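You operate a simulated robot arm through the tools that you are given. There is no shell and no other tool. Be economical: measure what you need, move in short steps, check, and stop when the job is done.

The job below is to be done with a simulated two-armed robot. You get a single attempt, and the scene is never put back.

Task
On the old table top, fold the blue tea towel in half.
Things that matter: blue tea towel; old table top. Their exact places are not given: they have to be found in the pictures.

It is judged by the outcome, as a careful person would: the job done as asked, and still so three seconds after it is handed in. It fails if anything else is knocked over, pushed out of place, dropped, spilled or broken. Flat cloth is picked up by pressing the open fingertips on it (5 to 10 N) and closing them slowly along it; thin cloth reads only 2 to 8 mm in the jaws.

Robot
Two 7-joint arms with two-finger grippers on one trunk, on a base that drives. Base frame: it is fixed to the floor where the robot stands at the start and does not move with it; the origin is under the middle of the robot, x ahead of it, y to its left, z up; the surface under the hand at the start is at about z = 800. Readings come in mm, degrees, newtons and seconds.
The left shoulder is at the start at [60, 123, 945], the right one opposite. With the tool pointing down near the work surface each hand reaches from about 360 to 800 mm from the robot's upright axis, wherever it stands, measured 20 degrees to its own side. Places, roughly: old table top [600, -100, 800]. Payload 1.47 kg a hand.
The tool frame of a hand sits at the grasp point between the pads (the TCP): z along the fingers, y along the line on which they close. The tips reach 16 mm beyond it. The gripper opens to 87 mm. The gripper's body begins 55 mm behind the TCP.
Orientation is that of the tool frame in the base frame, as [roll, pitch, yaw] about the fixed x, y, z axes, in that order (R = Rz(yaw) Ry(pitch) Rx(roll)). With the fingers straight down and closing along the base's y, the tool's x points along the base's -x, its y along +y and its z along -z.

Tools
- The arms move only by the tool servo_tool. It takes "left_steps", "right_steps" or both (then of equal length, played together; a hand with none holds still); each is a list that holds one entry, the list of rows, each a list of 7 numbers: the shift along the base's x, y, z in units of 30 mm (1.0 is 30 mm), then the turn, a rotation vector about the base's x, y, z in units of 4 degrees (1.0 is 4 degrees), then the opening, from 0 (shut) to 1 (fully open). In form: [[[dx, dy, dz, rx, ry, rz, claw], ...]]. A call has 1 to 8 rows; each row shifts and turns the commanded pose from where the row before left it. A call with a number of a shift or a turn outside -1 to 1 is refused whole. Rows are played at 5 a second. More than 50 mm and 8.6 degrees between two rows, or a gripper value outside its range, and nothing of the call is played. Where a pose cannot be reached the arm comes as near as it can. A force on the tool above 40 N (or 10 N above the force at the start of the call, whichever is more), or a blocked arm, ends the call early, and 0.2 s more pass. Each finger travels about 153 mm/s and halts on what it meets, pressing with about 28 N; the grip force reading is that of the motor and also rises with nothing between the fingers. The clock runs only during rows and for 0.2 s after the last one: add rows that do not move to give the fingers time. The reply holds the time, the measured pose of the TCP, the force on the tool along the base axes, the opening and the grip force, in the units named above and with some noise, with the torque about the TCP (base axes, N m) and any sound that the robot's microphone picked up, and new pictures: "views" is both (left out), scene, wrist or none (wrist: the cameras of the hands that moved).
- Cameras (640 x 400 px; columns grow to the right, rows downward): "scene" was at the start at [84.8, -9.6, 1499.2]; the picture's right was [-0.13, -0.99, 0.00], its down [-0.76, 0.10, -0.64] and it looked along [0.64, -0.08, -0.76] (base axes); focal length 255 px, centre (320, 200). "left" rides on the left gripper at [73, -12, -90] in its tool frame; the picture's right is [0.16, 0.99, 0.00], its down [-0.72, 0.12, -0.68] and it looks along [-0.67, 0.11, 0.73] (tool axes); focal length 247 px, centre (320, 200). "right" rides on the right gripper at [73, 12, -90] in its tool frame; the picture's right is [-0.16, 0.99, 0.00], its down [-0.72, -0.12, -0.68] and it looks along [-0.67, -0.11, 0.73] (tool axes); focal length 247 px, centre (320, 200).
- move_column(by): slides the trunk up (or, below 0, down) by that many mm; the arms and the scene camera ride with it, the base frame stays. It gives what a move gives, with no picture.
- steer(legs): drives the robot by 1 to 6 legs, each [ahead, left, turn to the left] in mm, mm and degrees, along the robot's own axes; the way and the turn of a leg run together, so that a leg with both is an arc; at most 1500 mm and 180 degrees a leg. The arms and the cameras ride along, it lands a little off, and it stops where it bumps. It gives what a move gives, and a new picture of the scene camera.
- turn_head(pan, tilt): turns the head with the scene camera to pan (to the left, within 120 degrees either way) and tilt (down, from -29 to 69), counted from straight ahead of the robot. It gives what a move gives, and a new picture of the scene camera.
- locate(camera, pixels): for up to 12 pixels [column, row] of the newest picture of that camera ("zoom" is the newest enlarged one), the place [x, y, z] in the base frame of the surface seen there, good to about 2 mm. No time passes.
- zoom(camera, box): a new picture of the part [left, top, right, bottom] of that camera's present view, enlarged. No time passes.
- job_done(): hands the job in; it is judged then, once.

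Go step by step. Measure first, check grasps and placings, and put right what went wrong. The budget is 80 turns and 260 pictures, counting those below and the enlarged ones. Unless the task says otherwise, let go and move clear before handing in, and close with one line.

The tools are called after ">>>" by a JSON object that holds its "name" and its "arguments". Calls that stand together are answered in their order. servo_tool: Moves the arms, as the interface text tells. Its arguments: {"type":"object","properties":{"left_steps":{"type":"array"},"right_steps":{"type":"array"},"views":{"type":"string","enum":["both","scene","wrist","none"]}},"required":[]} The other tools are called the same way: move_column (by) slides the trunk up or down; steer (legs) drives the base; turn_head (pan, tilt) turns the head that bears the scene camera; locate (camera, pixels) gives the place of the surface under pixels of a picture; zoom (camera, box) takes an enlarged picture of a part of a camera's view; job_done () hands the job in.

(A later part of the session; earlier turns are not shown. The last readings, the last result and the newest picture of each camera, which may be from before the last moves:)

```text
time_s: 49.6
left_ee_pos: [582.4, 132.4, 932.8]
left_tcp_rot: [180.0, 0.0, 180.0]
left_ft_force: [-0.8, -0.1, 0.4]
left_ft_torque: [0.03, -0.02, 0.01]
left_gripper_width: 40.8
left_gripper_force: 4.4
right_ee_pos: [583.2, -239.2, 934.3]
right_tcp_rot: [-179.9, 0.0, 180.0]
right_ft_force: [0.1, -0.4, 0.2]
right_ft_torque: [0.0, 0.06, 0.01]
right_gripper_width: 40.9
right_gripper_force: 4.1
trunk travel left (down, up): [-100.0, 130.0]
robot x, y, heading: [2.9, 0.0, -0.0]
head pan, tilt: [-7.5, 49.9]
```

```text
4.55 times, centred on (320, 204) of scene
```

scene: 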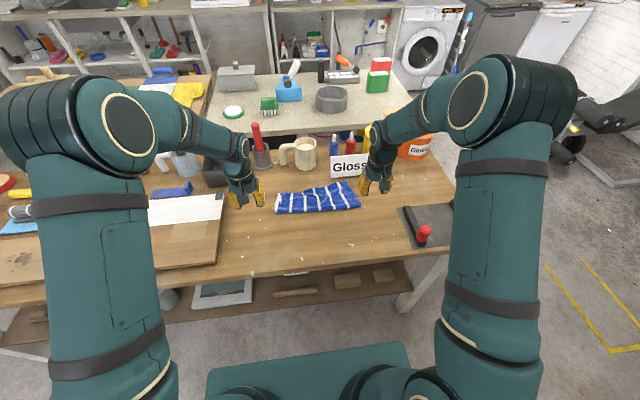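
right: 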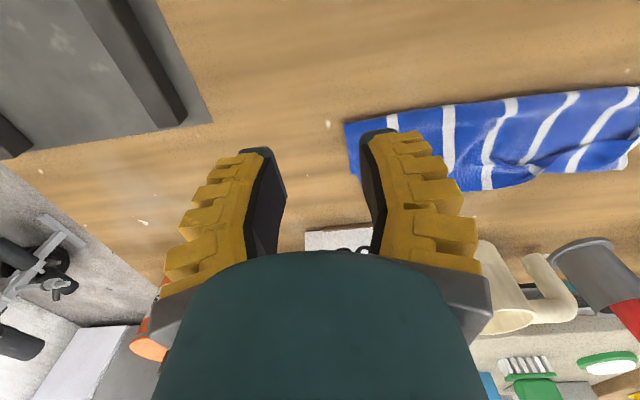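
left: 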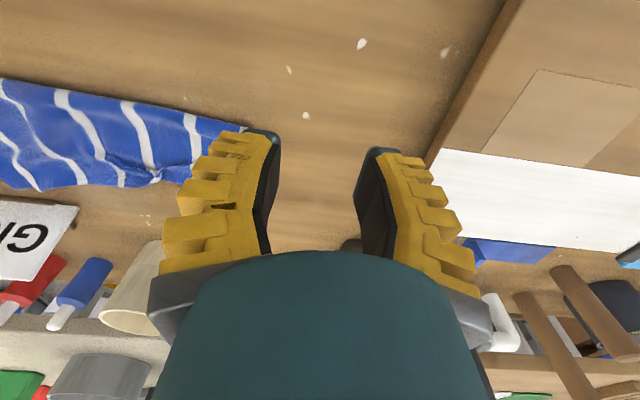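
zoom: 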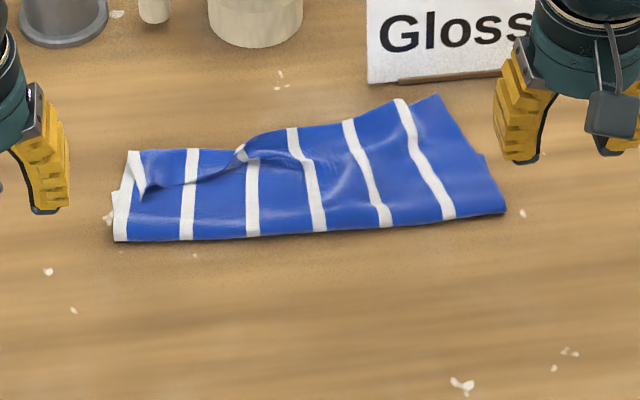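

Right and middle are flipped; only the left third (enlargement (130–240, 150–190)) is still turned back. I'll measure it.

>>> {"name": "locate", "arguments": {"camera": "zoom", "pixels": [[142, 193], [180, 185], [215, 178], [238, 160], [140, 160], [200, 158], [120, 200], [118, 235], [250, 230], [437, 97], [350, 122], [480, 160]]}}

>>> {"name": "zoom", "arguments": {"camera": "left", "box": [0, 60, 260, 222]}}

```text
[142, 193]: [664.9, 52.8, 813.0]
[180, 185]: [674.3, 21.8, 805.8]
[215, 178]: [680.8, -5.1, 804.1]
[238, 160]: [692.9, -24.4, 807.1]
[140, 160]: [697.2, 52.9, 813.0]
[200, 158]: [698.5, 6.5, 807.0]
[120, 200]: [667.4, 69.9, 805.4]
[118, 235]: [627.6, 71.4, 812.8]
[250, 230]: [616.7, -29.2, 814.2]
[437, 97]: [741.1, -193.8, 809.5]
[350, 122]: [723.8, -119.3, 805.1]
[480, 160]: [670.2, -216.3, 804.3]
```

```text
2.46 times, centred on (130, 141) of left
```

zoom: 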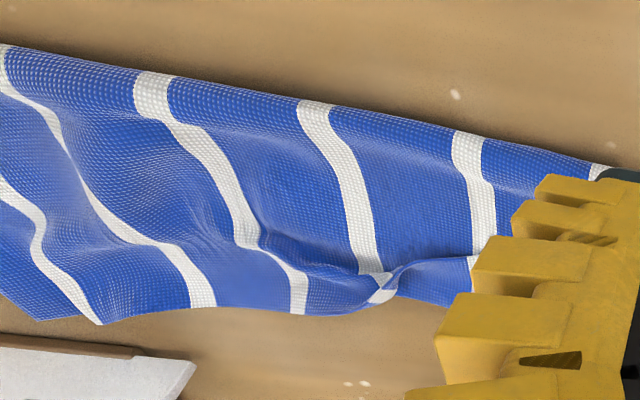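

The upper edge overhangs (right corner x=741, fold line ≈615), so afterwards I'll regrip that edge and bring it back. Both jobs need more reach, so I'll drive 60 mm closer; the table edge is at x=425 and the floor is visible clear up to x≈352.

>>> {"name": "steer", "arguments": {"legs": [[60, 0, 0]]}}

```text
time_s: 50.6
left_ee_pos: [642.9, 131.8, 932.3]
left_tcp_rot: [-180.0, 0.0, 179.9]
left_ft_force: [-0.2, 0.7, -0.3]
left_ft_torque: [0.01, 0.03, -0.02]
left_gripper_width: 40.8
left_gripper_force: 4.5
right_ee_pos: [643.6, -240.0, 933.7]
right_tcp_rot: [180.0, -0.1, 179.9]
right_ft_force: [0.3, 0.5, -0.6]
right_ft_torque: [-0.01, 0.02, 0.03]
right_gripper_width: 40.8
right_gripper_force: 4.2
trunk travel left (down, up): [-100.0, 130.0]
robot x, y, heading: [58.7, 1.4, -0.2]
head pan, tilt: [-7.5, 49.9]
```

scene: 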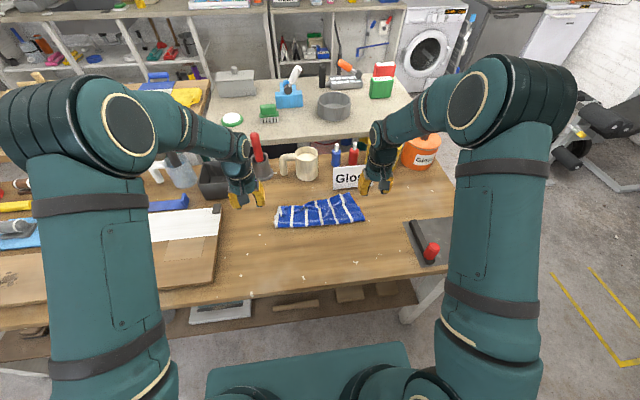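

Drive went cleanly. Now I'll bring the left hand to y≈25 in front of the left hem.

>>> {"name": "servo_tool", "arguments": {"left_steps": [[[-0.15, -0.7, -0.2, 0, 0, 0, 0.5], [-0.15, -0.7, -0.4, 0, 0, 0, 0.5], [-0.15, -0.7, -0.5, 0, 0, 0, 0.5], [-0.15, -0.7, -0.5, 0, 0, 0, 0.5], [0, -0.7, -0.5, 0, 0, 0, 0.5], [0, 0, -0.7, 0, 0, 0, 0.5], [0, 0, -0.6, 0, 0, 0, 0.5], [0, 0, 0, 0, 0, 0, 0.5]]], "views": "wrist"}}

```text
time_s: 52.4
left_ee_pos: [622.4, 26.4, 829.9]
left_tcp_rot: [180.0, 0.0, 180.0]
left_ft_force: [0.0, 0.5, 0.0]
left_ft_torque: [-0.01, 0.01, 0.01]
left_gripper_width: 49.4
left_gripper_force: 4.0
right_ee_pos: [642.6, -240.7, 935.3]
right_tcp_rot: [179.9, 0.0, 179.9]
right_ft_force: [-0.1, -0.1, 0.7]
right_ft_torque: [0.0, 0.02, 0.0]
right_gripper_width: 40.5
right_gripper_force: 4.2
trunk travel left (down, up): [-100.0, 130.0]
robot x, y, heading: [58.2, -2.3, -0.0]
head pan, tilt: [-7.5, 49.9]
```

left: 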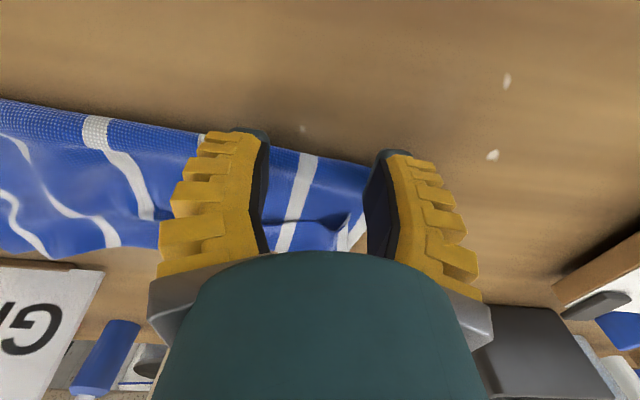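

I'll narrow the fingers a little so both fall on the hem (corner at (340,230)), lower slightly, and push forward ~75 mm.

>>> {"name": "servo_tool", "arguments": {"left_steps": [[[0, 0, -0.13, 0, 0, 0, 0.36], [0.35, 0, 0, 0, 0, 0, 0.36], [0.35, 0, 0, 0, 0, 0, 0.36], [0.35, 0, 0, 0, 0, 0, 0.36], [0.35, 0, 0, 0, 0, 0, 0.36], [0.35, 0, 0.05, 0, 0, 0, 0.36], [0.35, 0, 0.05, 0, 0, 0, 0.36], [0.35, 0, 0.1, 0, 0, 0, 0.36]]]}}

```text
time_s: 54.2
left_ee_pos: [697.8, 26.2, 832.5]
left_tcp_rot: [180.0, -0.1, -179.9]
left_ft_force: [0.1, 0.0, 0.9]
left_ft_torque: [0.0, 0.01, -0.05]
left_gripper_width: 37.4
left_gripper_force: 4.6
right_ee_pos: [642.2, -239.2, 933.5]
right_tcp_rot: [-180.0, -0.1, 179.9]
right_ft_force: [-0.5, 0.5, 0.1]
right_ft_torque: [-0.03, 0.01, 0.02]
right_gripper_width: 40.3
right_gripper_force: 4.2
trunk travel left (down, up): [-100.0, 130.0]
robot x, y, heading: [64.1, 3.4, -0.2]
head pan, tilt: [-7.5, 49.9]
```

scene: 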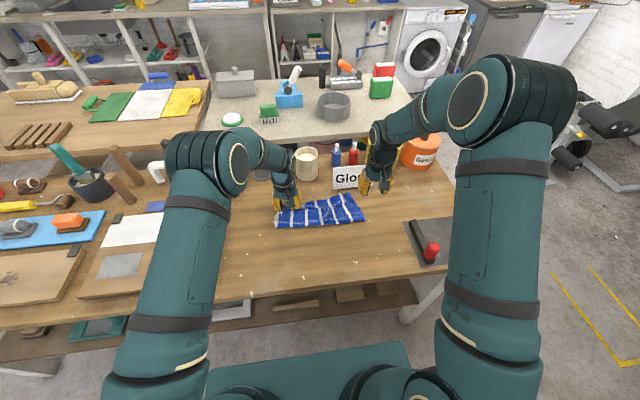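
left: 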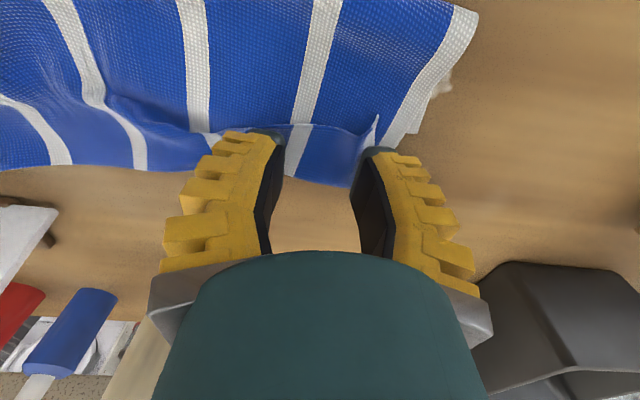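

The fingertips slid over the hem (its edge is still at row 125). I'll back up and repeat about 5 mm lower.

>>> {"name": "servo_tool", "arguments": {"left_steps": [[[0, 0, 0.8, 0, 0, 0, 0.36], [-0.8, 0.05, 0, 0, 0, 0, 0.3], [-0.8, 0.05, 0, 0, 0, 0, 0.25], [-0.6, 0, 0, 0, 0, 0, 0.25], [0, 0, -0.8, 0, 0, 0, 0.25], [0, 0, -0.28, 0, 0, 0, 0.25], [0, 0, 0, 0, 0, 0, 0.25]]], "views": "wrist"}}

>>> {"name": "locate", "arguments": {"camera": "left", "pixels": [[320, 215], [320, 195], [320, 235], [320, 160], [340, 230]]}}

```text
time_s: 55.8
left_ee_pos: [631.8, 28.7, 824.8]
left_tcp_rot: [179.9, 0.1, -180.0]
left_ft_force: [-0.3, 0.0, -0.3]
left_ft_torque: [0.0, -0.01, -0.02]
left_gripper_width: 25.0
left_gripper_force: 5.0
right_ee_pos: [642.3, -239.3, 934.9]
right_tcp_rot: [180.0, 0.1, 180.0]
right_ft_force: [0.0, -0.2, -0.1]
right_ft_torque: [-0.01, 0.03, -0.01]
right_gripper_width: 40.5
right_gripper_force: 4.4
trunk travel left (down, up): [-100.0, 130.0]
robot x, y, heading: [56.7, -2.5, 0.1]
head pan, tilt: [-7.5, 49.9]
```

left: 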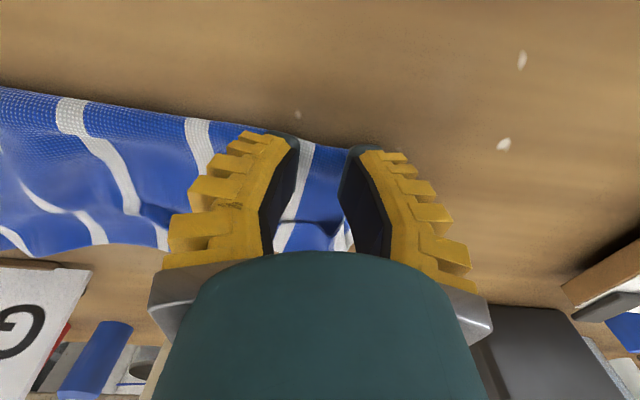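

```text
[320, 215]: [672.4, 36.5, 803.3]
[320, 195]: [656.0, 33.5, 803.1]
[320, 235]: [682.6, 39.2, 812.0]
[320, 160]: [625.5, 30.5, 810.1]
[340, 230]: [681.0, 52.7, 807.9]
```

The upper layer just before the hem is at z≈803 and the hem edge is at x≈675, z≈812, so the tips must be at about z 804. I'll lower 4 mm while advancing.

>>> {"name": "servo_tool", "arguments": {"left_steps": [[[0.2, 0, -0.1, 0, 0, 0, 0.25], [0.2, 0, -0.06, 0, 0, 0, 0.25], [0.3, 0, 0, 0, 0, 0, 0.25], [0.35, 0, 0, 0, 0, 0, 0.25], [0.35, 0, 0, 0, 0, 0, 0.25], [0.35, 0, 0.05, 0, 0, 0, 0.25], [0.35, 0, 0.1, 0, 0, 0, 0.25], [0.2, 0, 0.1, 0, 0, 0, 0.25]]], "views": "wrist"}}

```text
time_s: 57.6
left_ee_pos: [701.4, 28.3, 827.9]
left_tcp_rot: [180.0, 0.0, 180.0]
left_ft_force: [0.1, 0.4, 0.2]
left_ft_torque: [0.01, -0.01, -0.01]
left_gripper_width: 28.0
left_gripper_force: 4.6
right_ee_pos: [643.5, -240.7, 934.6]
right_tcp_rot: [-180.0, 0.1, 179.9]
right_ft_force: [-0.5, 0.1, -0.8]
right_ft_torque: [-0.03, -0.03, -0.01]
right_gripper_width: 40.4
right_gripper_force: 3.6
trunk travel left (down, up): [-100.0, 130.0]
robot x, y, heading: [58.8, 0.9, -0.0]
head pan, tilt: [-7.5, 49.9]
```

left: 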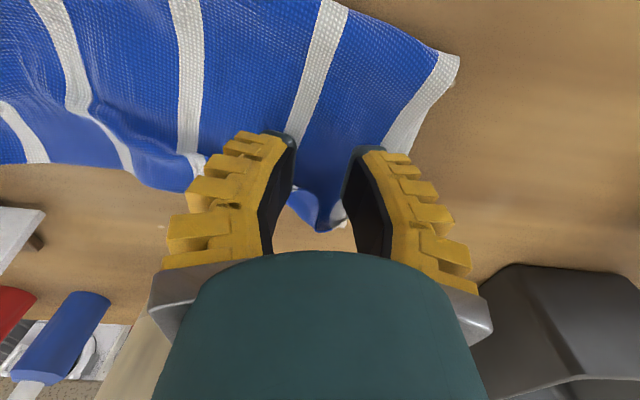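

The left hem has flipped forward too (corner at (320,225)). I'll lift away and look.

>>> {"name": "servo_tool", "arguments": {"left_steps": [[[0.3, 0, 0.1, 0, 0, 0, 0.25], [0.2, 0, 0.3, 0, 0, 0, 0.25], [0, 0, 0.8, 0, 0, 0, 0.25], [0, 0.3, 1, 0, 0, 0, 0.25], [-0.5, 0.8, 0.9, 0, 0, 0, 0.25], [-0.7, 0.9, 0, 0, 0, 0, 0.25], [-0.7, 0.9, 0, 0, 0, 0, 0.25], [0, 0.4, 0, 0, 0, 0, 0.25]]]}}

>>> {"name": "zoom", "arguments": {"camera": "scene", "box": [250, 165, 390, 253]}}

```text
time_s: 59.4
left_ee_pos: [658.1, 129.7, 921.7]
left_tcp_rot: [-180.0, 0.0, 180.0]
left_ft_force: [-1.0, -0.2, 0.0]
left_ft_torque: [-0.01, -0.01, -0.01]
left_gripper_width: 28.6
left_gripper_force: 4.7
right_ee_pos: [643.1, -239.9, 933.2]
right_tcp_rot: [180.0, 0.0, 180.0]
right_ft_force: [-0.7, 0.4, -0.3]
right_ft_torque: [0.03, -0.04, -0.02]
right_gripper_width: 40.7
right_gripper_force: 3.9
trunk travel left (down, up): [-100.0, 130.0]
robot x, y, heading: [60.6, 1.0, -0.1]
head pan, tilt: [-7.5, 49.9]
```

scene: 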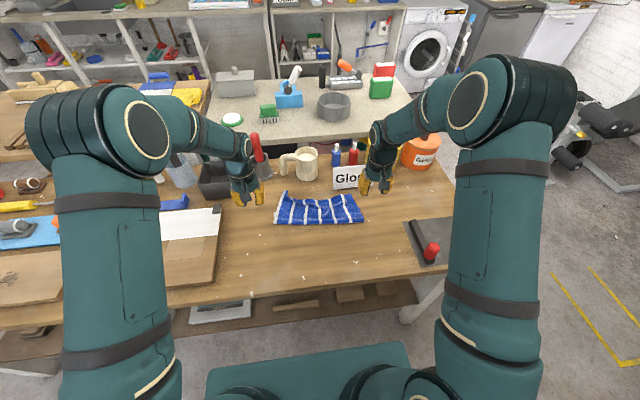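
left: 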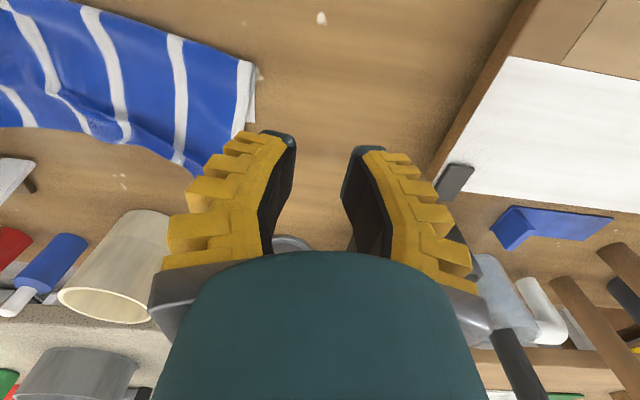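

```text
4.55 times, centred on (320, 209) of scene
```

zoom: 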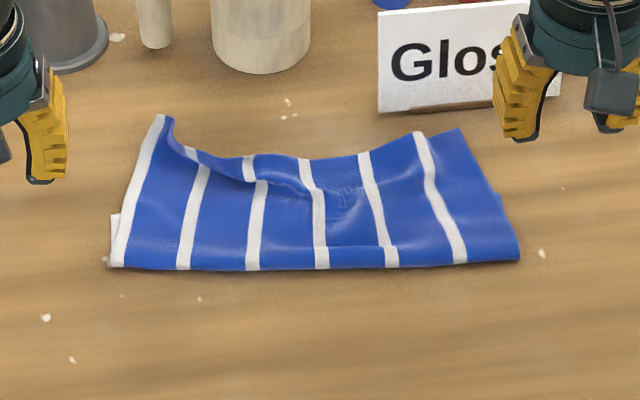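

Now the top layer lies fully over, with both corners overhanging the bottom layer. I'll measure corners and the bottom layer's visible corners ((112,216), (497,197)).

>>> {"name": "locate", "arguments": {"camera": "zoom", "pixels": [[162, 119], [459, 132], [250, 160], [305, 162], [365, 155], [113, 217], [499, 196], [110, 262], [118, 264], [250, 268], [390, 266], [518, 256]]}}

>>> {"name": "zoom", "arguments": {"camera": "right", "box": [280, 20, 640, 245]}}

>>> {"name": "zoom", "arguments": {"camera": "left", "box": [0, 0, 280, 175]}}

```text
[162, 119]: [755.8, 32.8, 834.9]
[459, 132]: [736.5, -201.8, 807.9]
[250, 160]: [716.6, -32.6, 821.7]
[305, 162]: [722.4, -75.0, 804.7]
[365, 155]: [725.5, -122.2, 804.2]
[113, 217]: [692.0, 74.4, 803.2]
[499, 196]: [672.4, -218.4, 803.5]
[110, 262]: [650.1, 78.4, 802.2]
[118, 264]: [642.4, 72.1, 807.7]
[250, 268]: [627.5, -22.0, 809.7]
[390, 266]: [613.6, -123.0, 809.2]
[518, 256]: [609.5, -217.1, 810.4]
```

```text
1.78 times, centred on (460, 132) of right
```

zoom: 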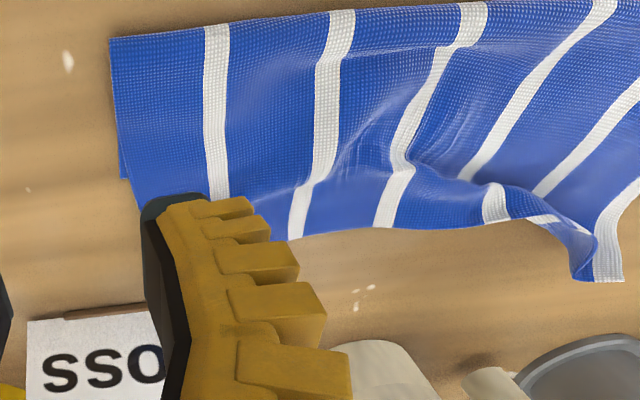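

```text
2.29 times, centred on (140, 88) of left
```

zoom: 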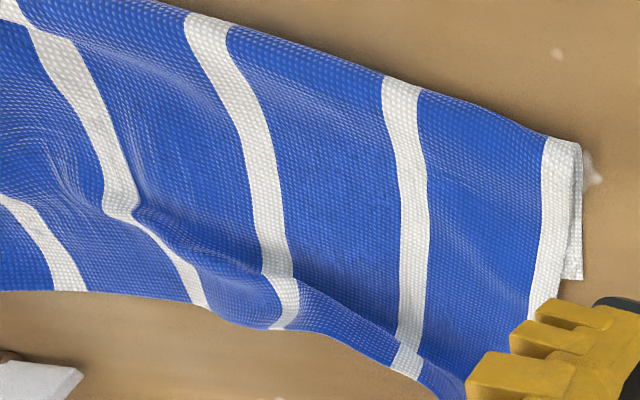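

Fold line is at x≈642 (left) to 610 (right), and the top edge at 725–755 overhangs bare table. The edge now points away from me, so I'll grip the overhanging corners, open the fold slightly, and re-lay the edge at x≈690. I'll move the hands above the corners.

>>> {"name": "servo_tool", "arguments": {"left_steps": [[[0.41, -0.58, -0.1, 0, 0, 0, 0.46], [0.41, -0.58, -0.1, 0, 0, 0, 0.46], [0.41, -0.58, -0.3, 0, 0, 0, 0.46], [0.41, -0.58, -0.4, 0, 0, 0, 0.46], [0.41, -0.58, -0.4, 0, 0, 0, 0.46], [0.41, -0.58, -0.4, 0, 0, 0, 0.46], [0, 0, 0, 0, 0, 0, 0.46]]], "right_steps": [[[0.44, 0.3, -0.2, 0, 0, 0, 0.46], [0.44, 0.3, -0.2, 0, 0, 0, 0.46], [0.44, 0.3, -0.4, 0, 0, 0, 0.46], [0.44, 0.3, -0.4, 0, 0, 0, 0.46], [0.44, 0.3, -0.4, 0, 0, 0, 0.46], [0.44, 0.3, -0.4, 0, 0, 0, 0.46], [0, 0, 0, 0, 0, 0, 0.46]]]}}

```text
time_s: 61.0
left_ee_pos: [734.6, 23.7, 870.0]
left_tcp_rot: [-180.0, 0.0, 179.8]
left_ft_force: [-0.1, -0.7, -0.9]
left_ft_torque: [0.04, -0.02, 0.03]
left_gripper_width: 45.8
left_gripper_force: 4.1
right_ee_pos: [721.6, -186.1, 873.8]
right_tcp_rot: [-179.9, 0.0, 179.9]
right_ft_force: [-0.7, -0.6, -0.5]
right_ft_torque: [0.01, -0.01, -0.01]
right_gripper_width: 46.0
right_gripper_force: 3.8
trunk travel left (down, up): [-100.0, 130.0]
robot x, y, heading: [60.9, 1.7, -0.0]
head pan, tilt: [-7.5, 49.9]
```

scene: 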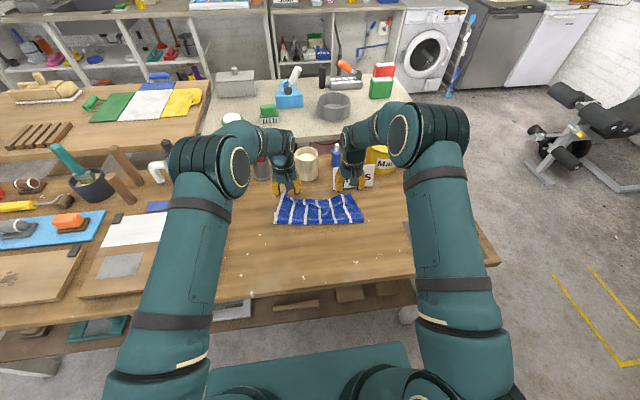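
right: 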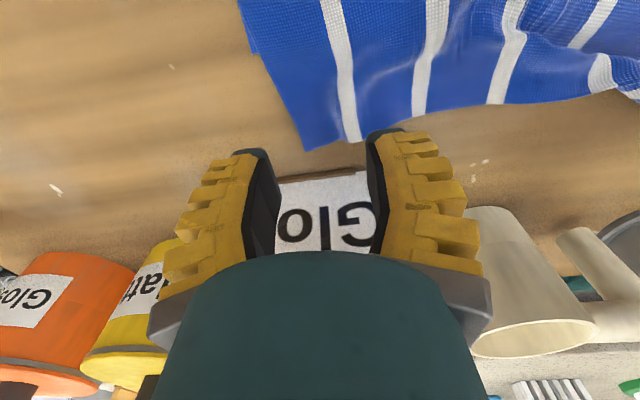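
left: 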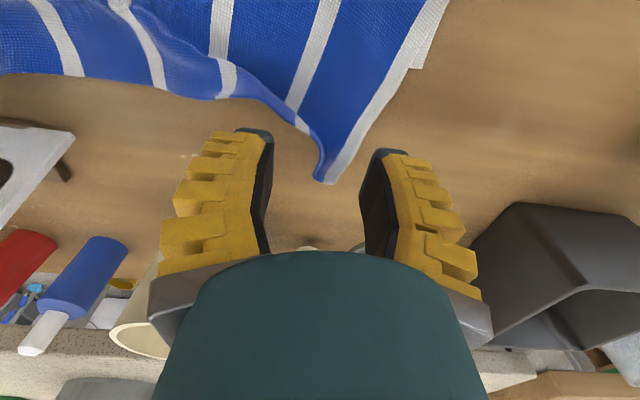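

Corners sit between the fingers: left (325,180), right (307,148). I'll measure how far the fingers overlap.

>>> {"name": "locate", "arguments": {"camera": "left", "pixels": [[325, 178], [330, 140], [300, 120], [412, 68]]}}

>>> {"name": "locate", "arguments": {"camera": "right", "pixels": [[309, 147], [355, 138], [410, 113], [330, 100]]}}

```text
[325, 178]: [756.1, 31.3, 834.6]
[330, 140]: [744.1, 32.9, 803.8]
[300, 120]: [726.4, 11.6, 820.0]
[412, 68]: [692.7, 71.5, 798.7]
```

```text
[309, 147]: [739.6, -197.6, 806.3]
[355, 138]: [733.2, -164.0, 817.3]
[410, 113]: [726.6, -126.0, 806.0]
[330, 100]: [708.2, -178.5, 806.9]
```

Good overlap. Lowering both to just above contact.

>>> {"name": "servo_tool", "arguments": {"left_steps": [[[0, 0.1, -0.6, 0, 0, 0, 0.46], [0, 0, -0.6, 0, 0, 0, 0.46], [0, 0, -0.45, 0, 0, 0, 0.46], [0, 0, -0.08, 0, 0, 0, 0.46], [0, 0, 0, 0, 0, 0, 0.46]]], "right_steps": [[[0, 0.1, -0.6, 0, 0, 0, 0.46], [0, 0, -0.6, 0, 0, 0, 0.46], [0, 0, -0.55, 0, 0, 0, 0.46], [0, 0, -0.1, 0, 0, 0, 0.46], [0, 0, 0, 0, 0, 0, 0.46]]], "views": "wrist"}}

```text
time_s: 62.2
left_ee_pos: [732.4, 26.0, 818.4]
left_tcp_rot: [-180.0, 0.1, 179.9]
left_ft_force: [-0.2, -0.6, 13.7]
left_ft_torque: [-0.11, 0.13, 0.03]
left_gripper_width: 42.7
left_gripper_force: 8.7
right_ee_pos: [720.8, -183.8, 821.4]
right_tcp_rot: [-180.0, 0.0, 179.9]
right_ft_force: [-0.1, 0.6, 0.2]
right_ft_torque: [0.04, -0.02, -0.02]
right_gripper_width: 42.4
right_gripper_force: 3.9
trunk travel left (down, up): [-100.0, 130.0]
robot x, y, heading: [64.9, 2.0, -0.3]
head pan, tilt: [-7.5, 49.9]
```

right: 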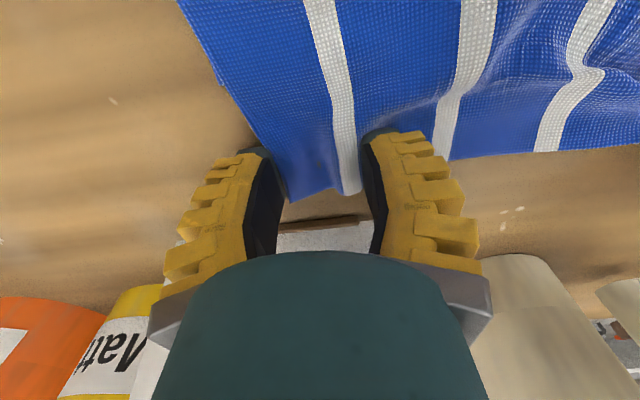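
left: 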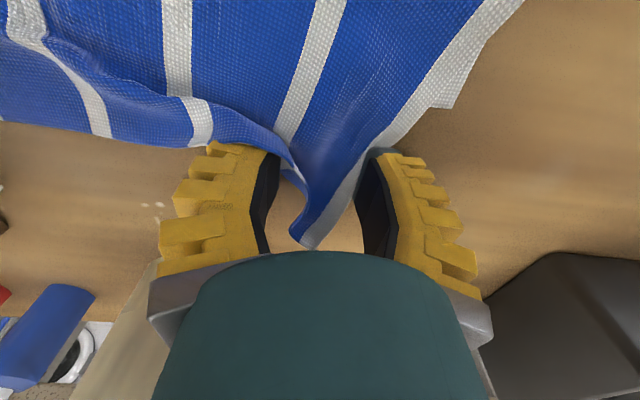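

Left touches at 13.7 N, right not yet. I'll ease the left, press the right down about 4.5 mm, then close both slowly.

>>> {"name": "servo_tool", "arguments": {"left_steps": [[[0, 0, 0.02, 0, 0, 0, 0.45], [0, 0, 0, 0, 0, 0, 0.45], [0, 0, 0, 0, 0, 0, 0.38], [0, 0, 0, 0, 0, 0, 0.3], [0, 0, 0, 0, 0, 0, 0.2], [0, 0, 0, 0, 0, 0, 0.1], [0, 0, 0, 0, 0, 0, 0], [0, 0, 0, 0, 0, 0, 0]]], "right_steps": [[[0, 0, -0.1, 0, 0, 0, 0.45], [0, 0, -0.06, 0, 0, 0, 0.45], [0, 0, 0, 0, 0, 0, 0.38], [0, 0, 0, 0, 0, 0, 0.3], [0, 0, 0, 0, 0, 0, 0.2], [0, 0, 0, 0, 0, 0, 0.1], [0, 0, 0, 0, 0, 0, 0], [0, 0, 0, 0, 0, 0, 0]]], "views": "wrist"}}

```text
time_s: 64.0
left_ee_pos: [732.3, 26.2, 816.3]
left_tcp_rot: [-180.0, 0.1, -180.0]
left_ft_force: [0.7, -0.1, 0.7]
left_ft_torque: [0.02, -0.01, 0.04]
left_gripper_width: 0.0
left_gripper_force: 28.1
right_ee_pos: [722.4, -182.6, 815.9]
right_tcp_rot: [180.0, 0.1, 179.9]
right_ft_force: [-0.2, 2.1, 8.6]
right_ft_torque: [0.16, -0.06, 0.02]
right_gripper_width: 0.1
right_gripper_force: 27.3
trunk travel left (down, up): [-100.0, 130.0]
robot x, y, heading: [60.1, 0.1, -0.3]
head pan, tilt: [-7.5, 49.9]
```

right: 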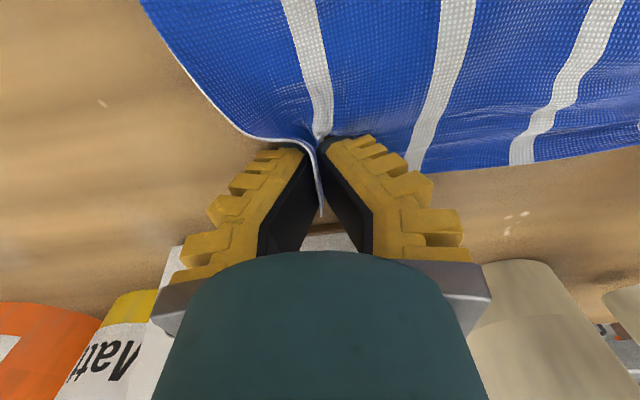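
left: 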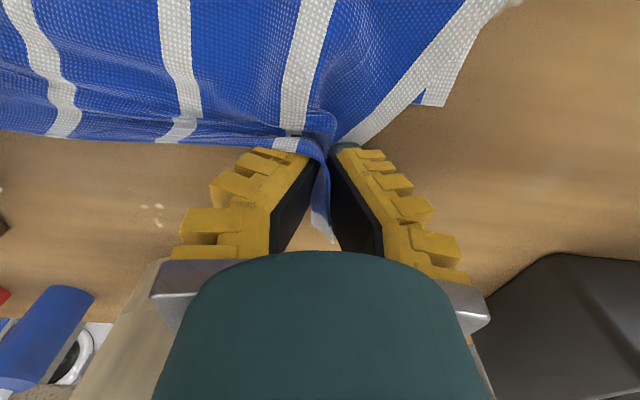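

Both corners are pinched. I'll lift and carry the edge back to about x=645, z=884, spreading the left hand outward a bit so the lower layer can settle flat.

>>> {"name": "servo_tool", "arguments": {"left_steps": [[[-0.2, 0.1, 0.6, 0, 0, 0, 0], [-0.5, 0.1, 0.5, 0, 0, 0, 0], [-0.6, 0.1, 0.4, 0, 0, 0, 0], [-0.6, 0.1, 0.4, 0, 0, 0, 0], [-0.6, 0.1, 0.3, 0, 0, 0, 0], [-0.4, 0.1, 0.1, 0, 0, 0, 0], [0, 0, 0, 0, 0, 0, 0]]], "right_steps": [[[-0.2, -0.03, 0.6, 0, 0, 0, 0], [-0.5, -0.03, 0.5, 0, 0, 0, 0], [-0.5, -0.03, 0.4, 0, 0, 0, 0], [-0.5, -0.03, 0.4, 0, 0, 0, 0], [-0.5, -0.03, 0.3, 0, 0, 0, 0], [-0.4, -0.03, 0.1, 0, 0, 0, 0], [0, 0, 0, 0, 0, 0, 0]]]}}

>>> {"name": "zoom", "arguments": {"camera": "scene", "box": [250, 165, 390, 253]}}

```text
time_s: 65.6
left_ee_pos: [645.9, 43.7, 885.1]
left_tcp_rot: [180.0, 0.0, -180.0]
left_ft_force: [-0.6, -0.5, 0.6]
left_ft_torque: [0.0, 0.02, -0.03]
left_gripper_width: 0.1
left_gripper_force: 27.6
right_ee_pos: [644.3, -188.9, 881.4]
right_tcp_rot: [-179.9, -0.1, 179.9]
right_ft_force: [0.3, 0.2, -0.1]
right_ft_torque: [-0.04, 0.01, 0.02]
right_gripper_width: 0.0
right_gripper_force: 22.5
trunk travel left (down, up): [-100.0, 130.0]
robot x, y, heading: [60.1, -3.2, -0.1]
head pan, tilt: [-7.5, 49.9]
```

scene: 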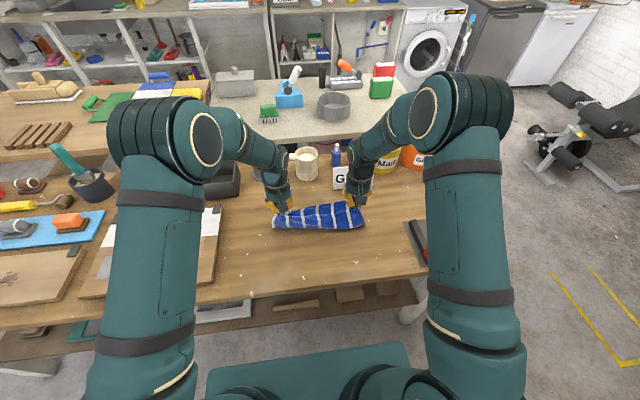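
right: 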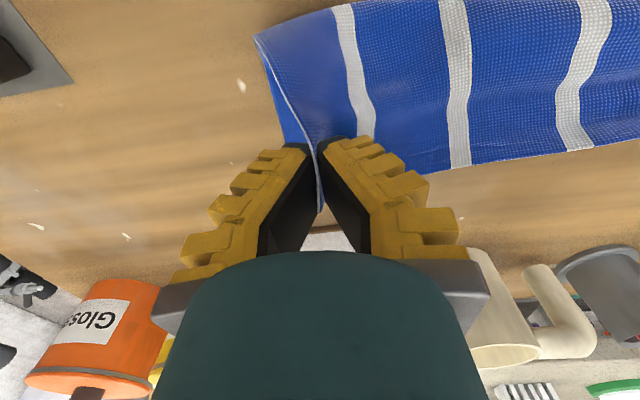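
left: 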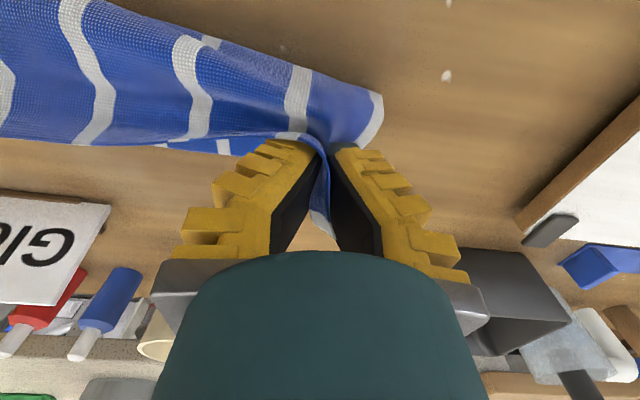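

```text
4.55 times, centred on (320, 209) of scene
```

zoom: 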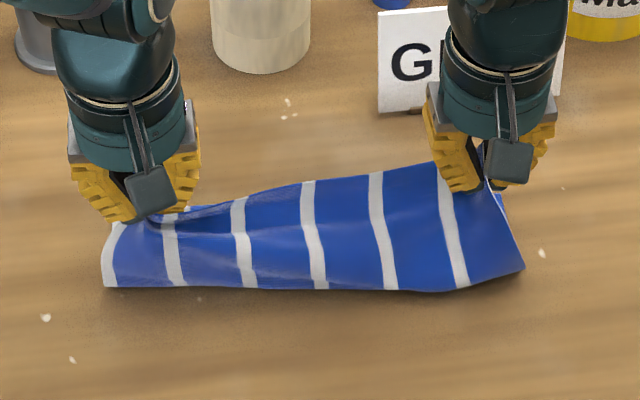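

The fold now stands open and neat. I'll check the fold-line and bottom-edge positions.

>>> {"name": "locate", "arguments": {"camera": "zoom", "pixels": [[110, 282], [180, 283], [250, 284], [320, 286], [390, 287], [455, 287], [520, 268], [506, 208]]}}

>>> {"name": "locate", "arguments": {"camera": "left", "pixels": [[225, 152], [175, 145], [375, 100], [290, 70]]}}

>>> {"name": "locate", "arguments": {"camera": "right", "pixels": [[285, 125], [258, 40], [300, 143]]}}

```text
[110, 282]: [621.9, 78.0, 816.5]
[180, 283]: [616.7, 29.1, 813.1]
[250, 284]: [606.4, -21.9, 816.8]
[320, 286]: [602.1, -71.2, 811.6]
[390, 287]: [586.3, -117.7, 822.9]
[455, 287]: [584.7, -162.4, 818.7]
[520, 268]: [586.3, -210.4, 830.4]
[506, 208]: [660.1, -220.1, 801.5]
```

```text
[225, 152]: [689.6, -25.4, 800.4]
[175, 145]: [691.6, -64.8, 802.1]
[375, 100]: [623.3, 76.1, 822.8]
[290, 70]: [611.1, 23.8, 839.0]
```

```text
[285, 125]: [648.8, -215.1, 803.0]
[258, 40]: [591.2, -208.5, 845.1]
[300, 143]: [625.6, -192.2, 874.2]
```

The right fold (≈586) is where it should be, but the left fold is at ≈620. I'll move the left hand back ~45 mm so that side rolls out, then check.

>>> {"name": "servo_tool", "arguments": {"left_steps": [[[-0.4, 0.05, 0, 0, 0, 0, 0], [-0.4, 0.05, 0, 0, 0, 0, 0], [-0.4, 0.05, -0.05, 0, 0, 0, 0], [-0.4, 0, -0.2, 0, 0, 0, 0], [0, 0, -0.3, 0, 0, 0, 0], [0, 0, 0, 0, 0, 0, 0]]], "views": "wrist"}}

>>> {"name": "zoom", "arguments": {"camera": "scene", "box": [250, 165, 390, 253]}}

```text
time_s: 67.0
left_ee_pos: [597.8, 47.6, 870.8]
left_tcp_rot: [-179.9, 0.0, 179.9]
left_ft_force: [-0.3, -0.6, -0.1]
left_ft_torque: [-0.01, -0.02, 0.04]
left_gripper_width: 0.0
left_gripper_force: 28.1
right_ee_pos: [644.3, -189.3, 883.1]
right_tcp_rot: [179.9, 0.0, 179.9]
right_ft_force: [0.6, 2.5, -0.2]
right_ft_torque: [0.06, 0.01, 0.0]
right_gripper_width: 0.0
right_gripper_force: 30.1
trunk travel left (down, up): [-100.0, 130.0]
robot x, y, heading: [61.2, -0.2, -0.1]
head pan, tilt: [-7.5, 49.9]
```

left: 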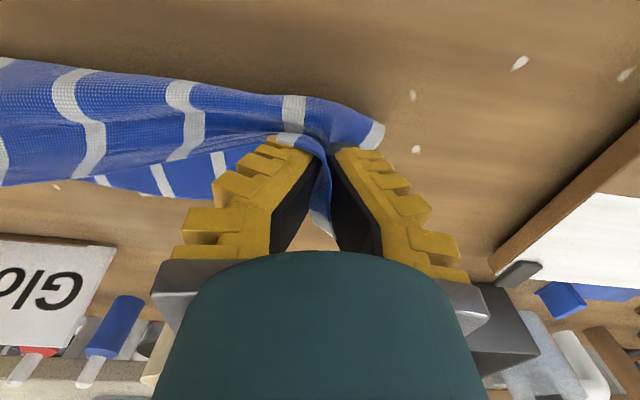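

```text
4.55 times, centred on (320, 209) of scene
```

zoom: 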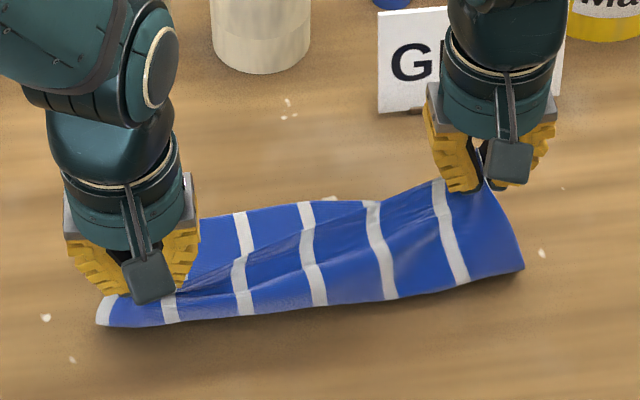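

The left side rolled out. I'll measure the fold line again before laying down.

>>> {"name": "locate", "arguments": {"camera": "zoom", "pixels": [[105, 322], [170, 320], [240, 312], [320, 303], [390, 296], [460, 284], [520, 267], [240, 215]]}}

>>> {"name": "locate", "arguments": {"camera": "left", "pixels": [[205, 195], [160, 192], [110, 183], [378, 130], [325, 232]]}}

```text
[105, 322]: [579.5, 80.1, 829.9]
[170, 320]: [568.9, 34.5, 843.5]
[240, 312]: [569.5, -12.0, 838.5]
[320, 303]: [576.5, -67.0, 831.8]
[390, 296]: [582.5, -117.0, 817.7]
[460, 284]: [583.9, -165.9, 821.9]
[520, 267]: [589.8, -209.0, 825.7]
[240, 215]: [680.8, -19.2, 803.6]
```

```text
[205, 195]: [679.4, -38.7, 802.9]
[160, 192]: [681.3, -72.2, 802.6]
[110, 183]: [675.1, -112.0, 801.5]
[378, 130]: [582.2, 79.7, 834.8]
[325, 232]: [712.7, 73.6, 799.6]
```

Fold line is now ≈575–590 along its length with the bottom far edge at ≈685–690. Now I'll lay the upper edge down towards TCP x≈675.

>>> {"name": "servo_tool", "arguments": {"left_steps": [[[0.55, 0, 0.25, 0, 0, 0, 0], [0.55, 0, 0.05, 0, 0, 0, 0], [0.5, 0, -0.3, 0, 0, 0, 0], [0.5, 0, -0.5, 0, 0, 0, 0], [0.3, 0, -0.6, 0, 0, 0, 0], [0.15, 0, -0.5, 0, 0, 0, 0], [0, 0, 0, 0, 0, 0, 0]]], "right_steps": [[[0.1, 0, 0, 0, 0, 0, 0], [0.2, 0, -0.2, 0, 0, 0, 0], [0.2, 0, -0.4, 0, 0, 0, 0], [0.25, 0, -0.4, 0, 0, 0, 0], [0.25, 0, -0.5, 0, 0, 0, 0], [0.1, 0, -0.5, 0, 0, 0, 0], [0, 0, 0, 0, 0, 0, 0]]], "views": "wrist"}}

>>> {"name": "zoom", "arguments": {"camera": "scene", "box": [250, 165, 390, 253]}}

```text
time_s: 68.6
left_ee_pos: [676.5, 49.9, 821.2]
left_tcp_rot: [-179.9, 0.0, 179.9]
left_ft_force: [-0.1, -0.2, 0.3]
left_ft_torque: [-0.01, 0.02, -0.01]
left_gripper_width: 0.0
left_gripper_force: 28.1
right_ee_pos: [677.1, -189.1, 823.9]
right_tcp_rot: [180.0, -0.1, -179.9]
right_ft_force: [1.4, 0.3, -0.2]
right_ft_torque: [0.05, 0.02, 0.02]
right_gripper_width: 0.0
right_gripper_force: 30.2
trunk travel left (down, up): [-100.0, 130.0]
robot x, y, heading: [62.4, -3.2, -0.4]
head pan, tilt: [-7.5, 49.9]
```

right: 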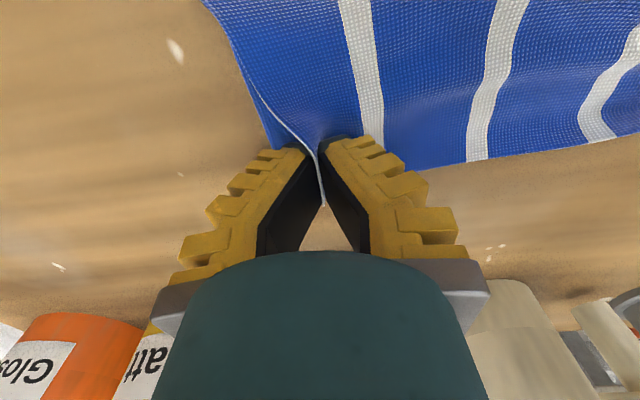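
left: 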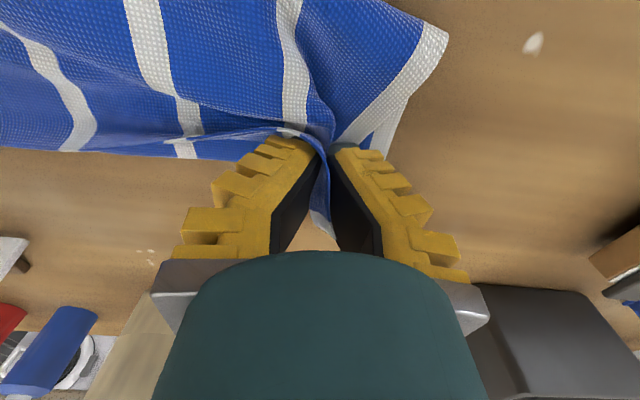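

```text
4.55 times, centred on (320, 209) of scene
```

zoom: 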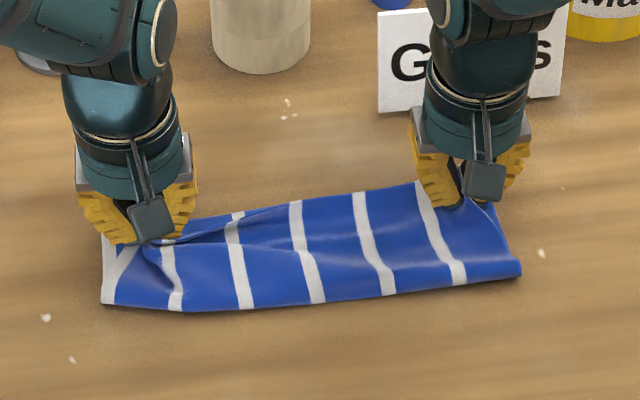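

Nearly aligned. I'll spread the left hand outward ~12 mm and the right ~5 mm to take out the gather, then release and rise.

>>> {"name": "servo_tool", "arguments": {"left_steps": [[[0.1, 0.2, 0, 0, 0, 0, 0], [0.1, 0.2, -0.05, 0, 0, 0, 0], [0, 0, 0, 0, 0, 0, 0.1], [0, 0, 0, 0, 0, 0, 0.25], [0, 0, 0, 0, 0, 0, 0.4], [0, 0, 0.5, 0, 0, 0, 0.4], [0, 0, 0.9, 0, 0, 0, 0.4], [0, 0, 0.9, 0, 0, 0, 0.4]]], "right_steps": [[[0.1, -0.1, 0, 0, 0, 0, 0], [0.1, -0.1, -0.1, 0, 0, 0, 0], [0, 0, 0, 0, 0, 0, 0.1], [0, 0, 0, 0, 0, 0, 0.25], [0, 0, 0, 0, 0, 0, 0.4], [0, 0, 0.5, 0, 0, 0, 0.4], [0, 0, 0.9, 0, 0, 0, 0.4], [0, 0, 0.9, 0, 0, 0, 0.4]]]}}

>>> {"name": "zoom", "arguments": {"camera": "scene", "box": [250, 165, 390, 253]}}

```text
time_s: 70.4
left_ee_pos: [681.0, 63.3, 888.0]
left_tcp_rot: [179.9, 0.1, 179.9]
left_ft_force: [-0.6, 0.0, 1.0]
left_ft_torque: [0.01, -0.01, 0.02]
left_gripper_width: 41.0
left_gripper_force: 4.2
right_ee_pos: [682.6, -194.6, 891.9]
right_tcp_rot: [180.0, -0.1, 179.9]
right_ft_force: [-1.0, 0.0, -0.7]
right_ft_torque: [-0.01, 0.01, 0.01]
right_gripper_width: 40.5
right_gripper_force: 4.9
trunk travel left (down, up): [-100.0, 130.0]
robot x, y, heading: [59.3, 1.4, -0.0]
head pan, tilt: [-7.5, 49.9]
```

scene: 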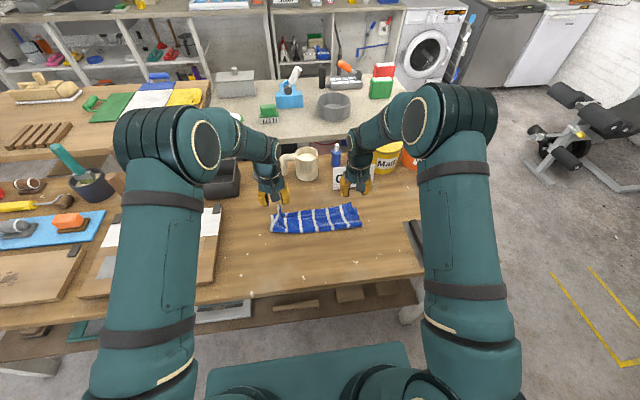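
right: 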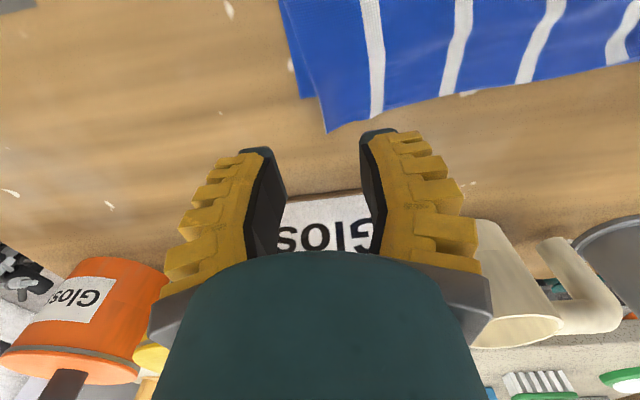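
left: 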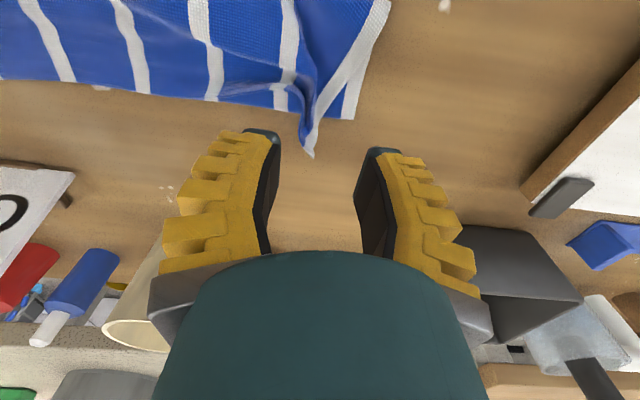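

```text
4.55 times, centred on (320, 209) of scene
```

zoom: 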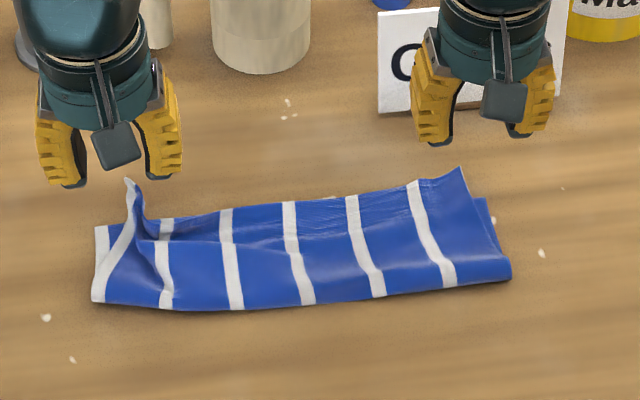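

That is a good half fold; only the left upper corner is peaked and gathered inward. I'll measure the corners.

>>> {"name": "locate", "arguments": {"camera": "zoom", "pixels": [[130, 184], [140, 225], [98, 228], [98, 298], [165, 225], [225, 212], [290, 205], [410, 188], [460, 170], [484, 202], [510, 275], [300, 302]]}}

>>> {"name": "locate", "arguments": {"camera": "left", "pixels": [[310, 152], [352, 117], [297, 95], [340, 80], [387, 5], [210, 98], [60, 80]]}}

>>> {"name": "locate", "arguments": {"camera": "right", "pixels": [[330, 130], [303, 96], [375, 115], [440, 95], [520, 82]]}}

```text
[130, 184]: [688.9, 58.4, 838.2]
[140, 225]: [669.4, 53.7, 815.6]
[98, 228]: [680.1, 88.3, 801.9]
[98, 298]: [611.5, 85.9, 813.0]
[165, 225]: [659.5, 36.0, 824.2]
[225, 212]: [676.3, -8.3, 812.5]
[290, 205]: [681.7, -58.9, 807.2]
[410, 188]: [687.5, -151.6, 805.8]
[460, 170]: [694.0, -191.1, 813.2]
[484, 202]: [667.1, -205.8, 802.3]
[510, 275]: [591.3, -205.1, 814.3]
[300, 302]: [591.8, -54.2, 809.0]
```

```text
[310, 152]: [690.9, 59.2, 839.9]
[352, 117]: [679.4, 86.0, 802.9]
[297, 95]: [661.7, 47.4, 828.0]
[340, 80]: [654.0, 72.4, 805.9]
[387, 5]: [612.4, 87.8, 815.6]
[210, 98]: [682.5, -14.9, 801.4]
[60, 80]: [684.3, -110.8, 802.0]
```

```text
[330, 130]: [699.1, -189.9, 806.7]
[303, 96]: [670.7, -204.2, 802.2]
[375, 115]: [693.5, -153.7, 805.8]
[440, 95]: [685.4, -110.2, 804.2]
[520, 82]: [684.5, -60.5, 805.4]
```

Bottom and top corners match within ~15–30 mm; the left top corner stands up at (690,59,840). I'll pinch that peak, pull it outward over the bottom corner at (680,87), and lay it down.

>>> {"name": "servo_tool", "arguments": {"left_steps": [[[0.2, -0.15, -0.9, 0, 0, 0, 0.5], [0, 0, -0.8, 0, 0, 0, 0.5], [0, 0, -0.1, 0, 0, 0, 0.5], [0, 0, 0, 0, 0, 0, 0.35], [0, 0, 0, 0, 0, 0, 0.2], [0, 0, 0, 0, 0, 0, 0.1], [0, 0, 0, 0, 0, 0, 0], [0, 0, 0, 0, 0, 0, 0]]], "right_steps": [[[0, 0, 0.5, 0, 0, 0, 0.4], [-0.5, -0.5, 0.5, 0, 0, 0, 0.4], [-0.7, -0.7, 0.5, 0, 0, 0, 0.4], [-0.7, -0.7, 0, 0, 0, 0, 0.4], [-0.7, -0.7, 0, 0, 0, 0, 0.4], [0, 0, 0, 0, 0, 0, 0.4], [0, 0, 0, 0, 0, 0, 0.4], [0, 0, 0, 0, 0, 0, 0.4]]], "views": "wrist"}}

```text
time_s: 72.2
left_ee_pos: [684.9, 57.8, 833.4]
left_tcp_rot: [-180.0, 0.1, 179.9]
left_ft_force: [0.7, -0.4, 0.9]
left_ft_torque: [-0.03, 0.0, -0.01]
left_gripper_width: 0.0
left_gripper_force: 25.2
right_ee_pos: [604.9, -274.1, 933.3]
right_tcp_rot: [-179.9, 0.0, 179.9]
right_ft_force: [-0.2, 0.1, 0.4]
right_ft_torque: [0.0, 0.01, -0.05]
right_gripper_width: 40.6
right_gripper_force: 3.8
trunk travel left (down, up): [-100.0, 130.0]
robot x, y, heading: [62.9, -1.5, -0.1]
head pan, tilt: [-7.5, 49.9]
```

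right: 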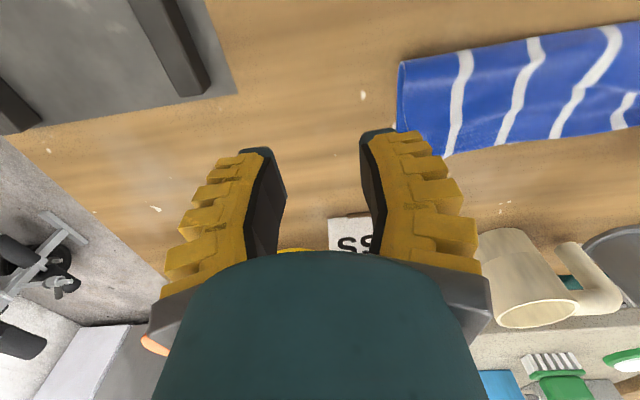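
left: 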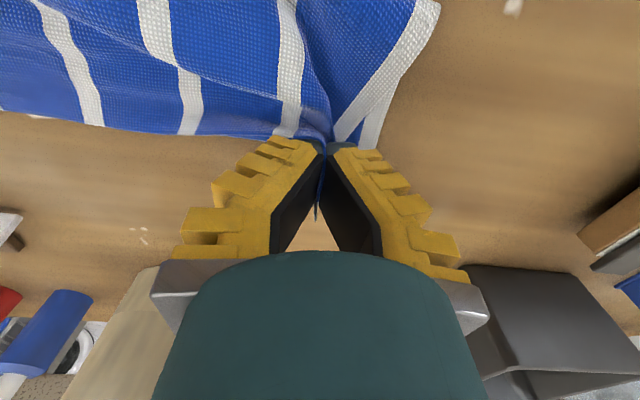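

Peak pinched. I'll pull it outward ~27 mm with a slight drop, then release and rise.

>>> {"name": "servo_tool", "arguments": {"left_steps": [[[0, 0.35, 0, 0, 0, 0, 0], [0, 0.35, -0.15, 0, 0, 0, 0], [0, 0.25, -0.2, 0, 0, 0, 0], [0, 0, 0, 0, 0, 0, 0.08], [0, 0, 0, 0, 0, 0, 0.16], [0, 0, 0, 0, 0, 0, 0.25], [0, 0, 0.7, 0, 0, 0, 0.25], [0, 0, 0.9, 0, 0, 0, 0.25]]]}}

>>> {"name": "zoom", "arguments": {"camera": "scene", "box": [250, 165, 390, 253]}}

```text
time_s: 74.0
left_ee_pos: [687.5, 86.7, 872.8]
left_tcp_rot: [179.9, 0.0, 179.9]
left_ft_force: [-0.9, 0.0, 0.7]
left_ft_torque: [-0.02, 0.02, 0.03]
left_gripper_width: 28.1
left_gripper_force: 4.5
right_ee_pos: [605.7, -272.9, 933.8]
right_tcp_rot: [-180.0, 0.0, 179.9]
right_ft_force: [0.5, -0.3, 0.0]
right_ft_torque: [0.02, 0.02, 0.0]
right_gripper_width: 40.5
right_gripper_force: 4.2
trunk travel left (down, up): [-100.0, 130.0]
robot x, y, heading: [61.5, -2.7, 0.0]
head pan, tilt: [-7.5, 49.9]
```

scene: 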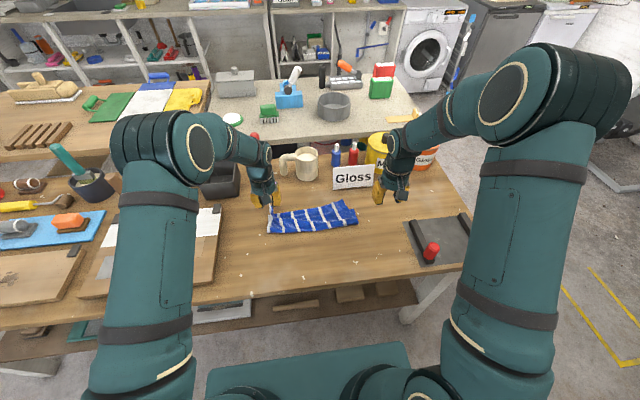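
left: 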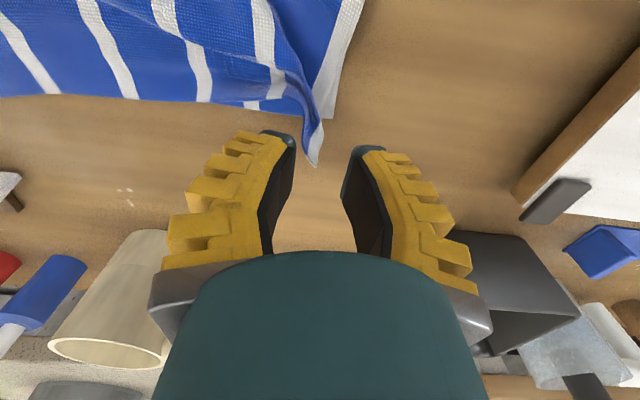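

```text
4.55 times, centred on (320, 209) of scene
```

zoom: 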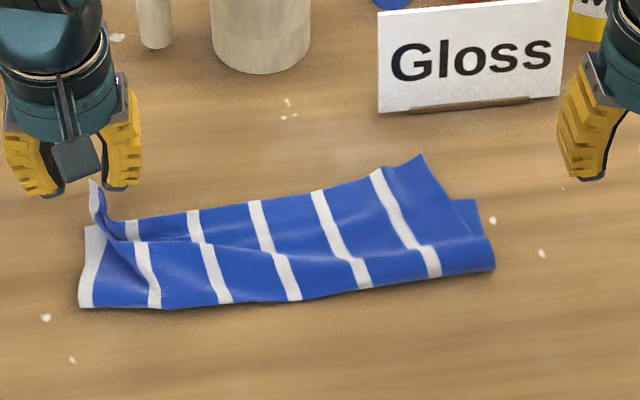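

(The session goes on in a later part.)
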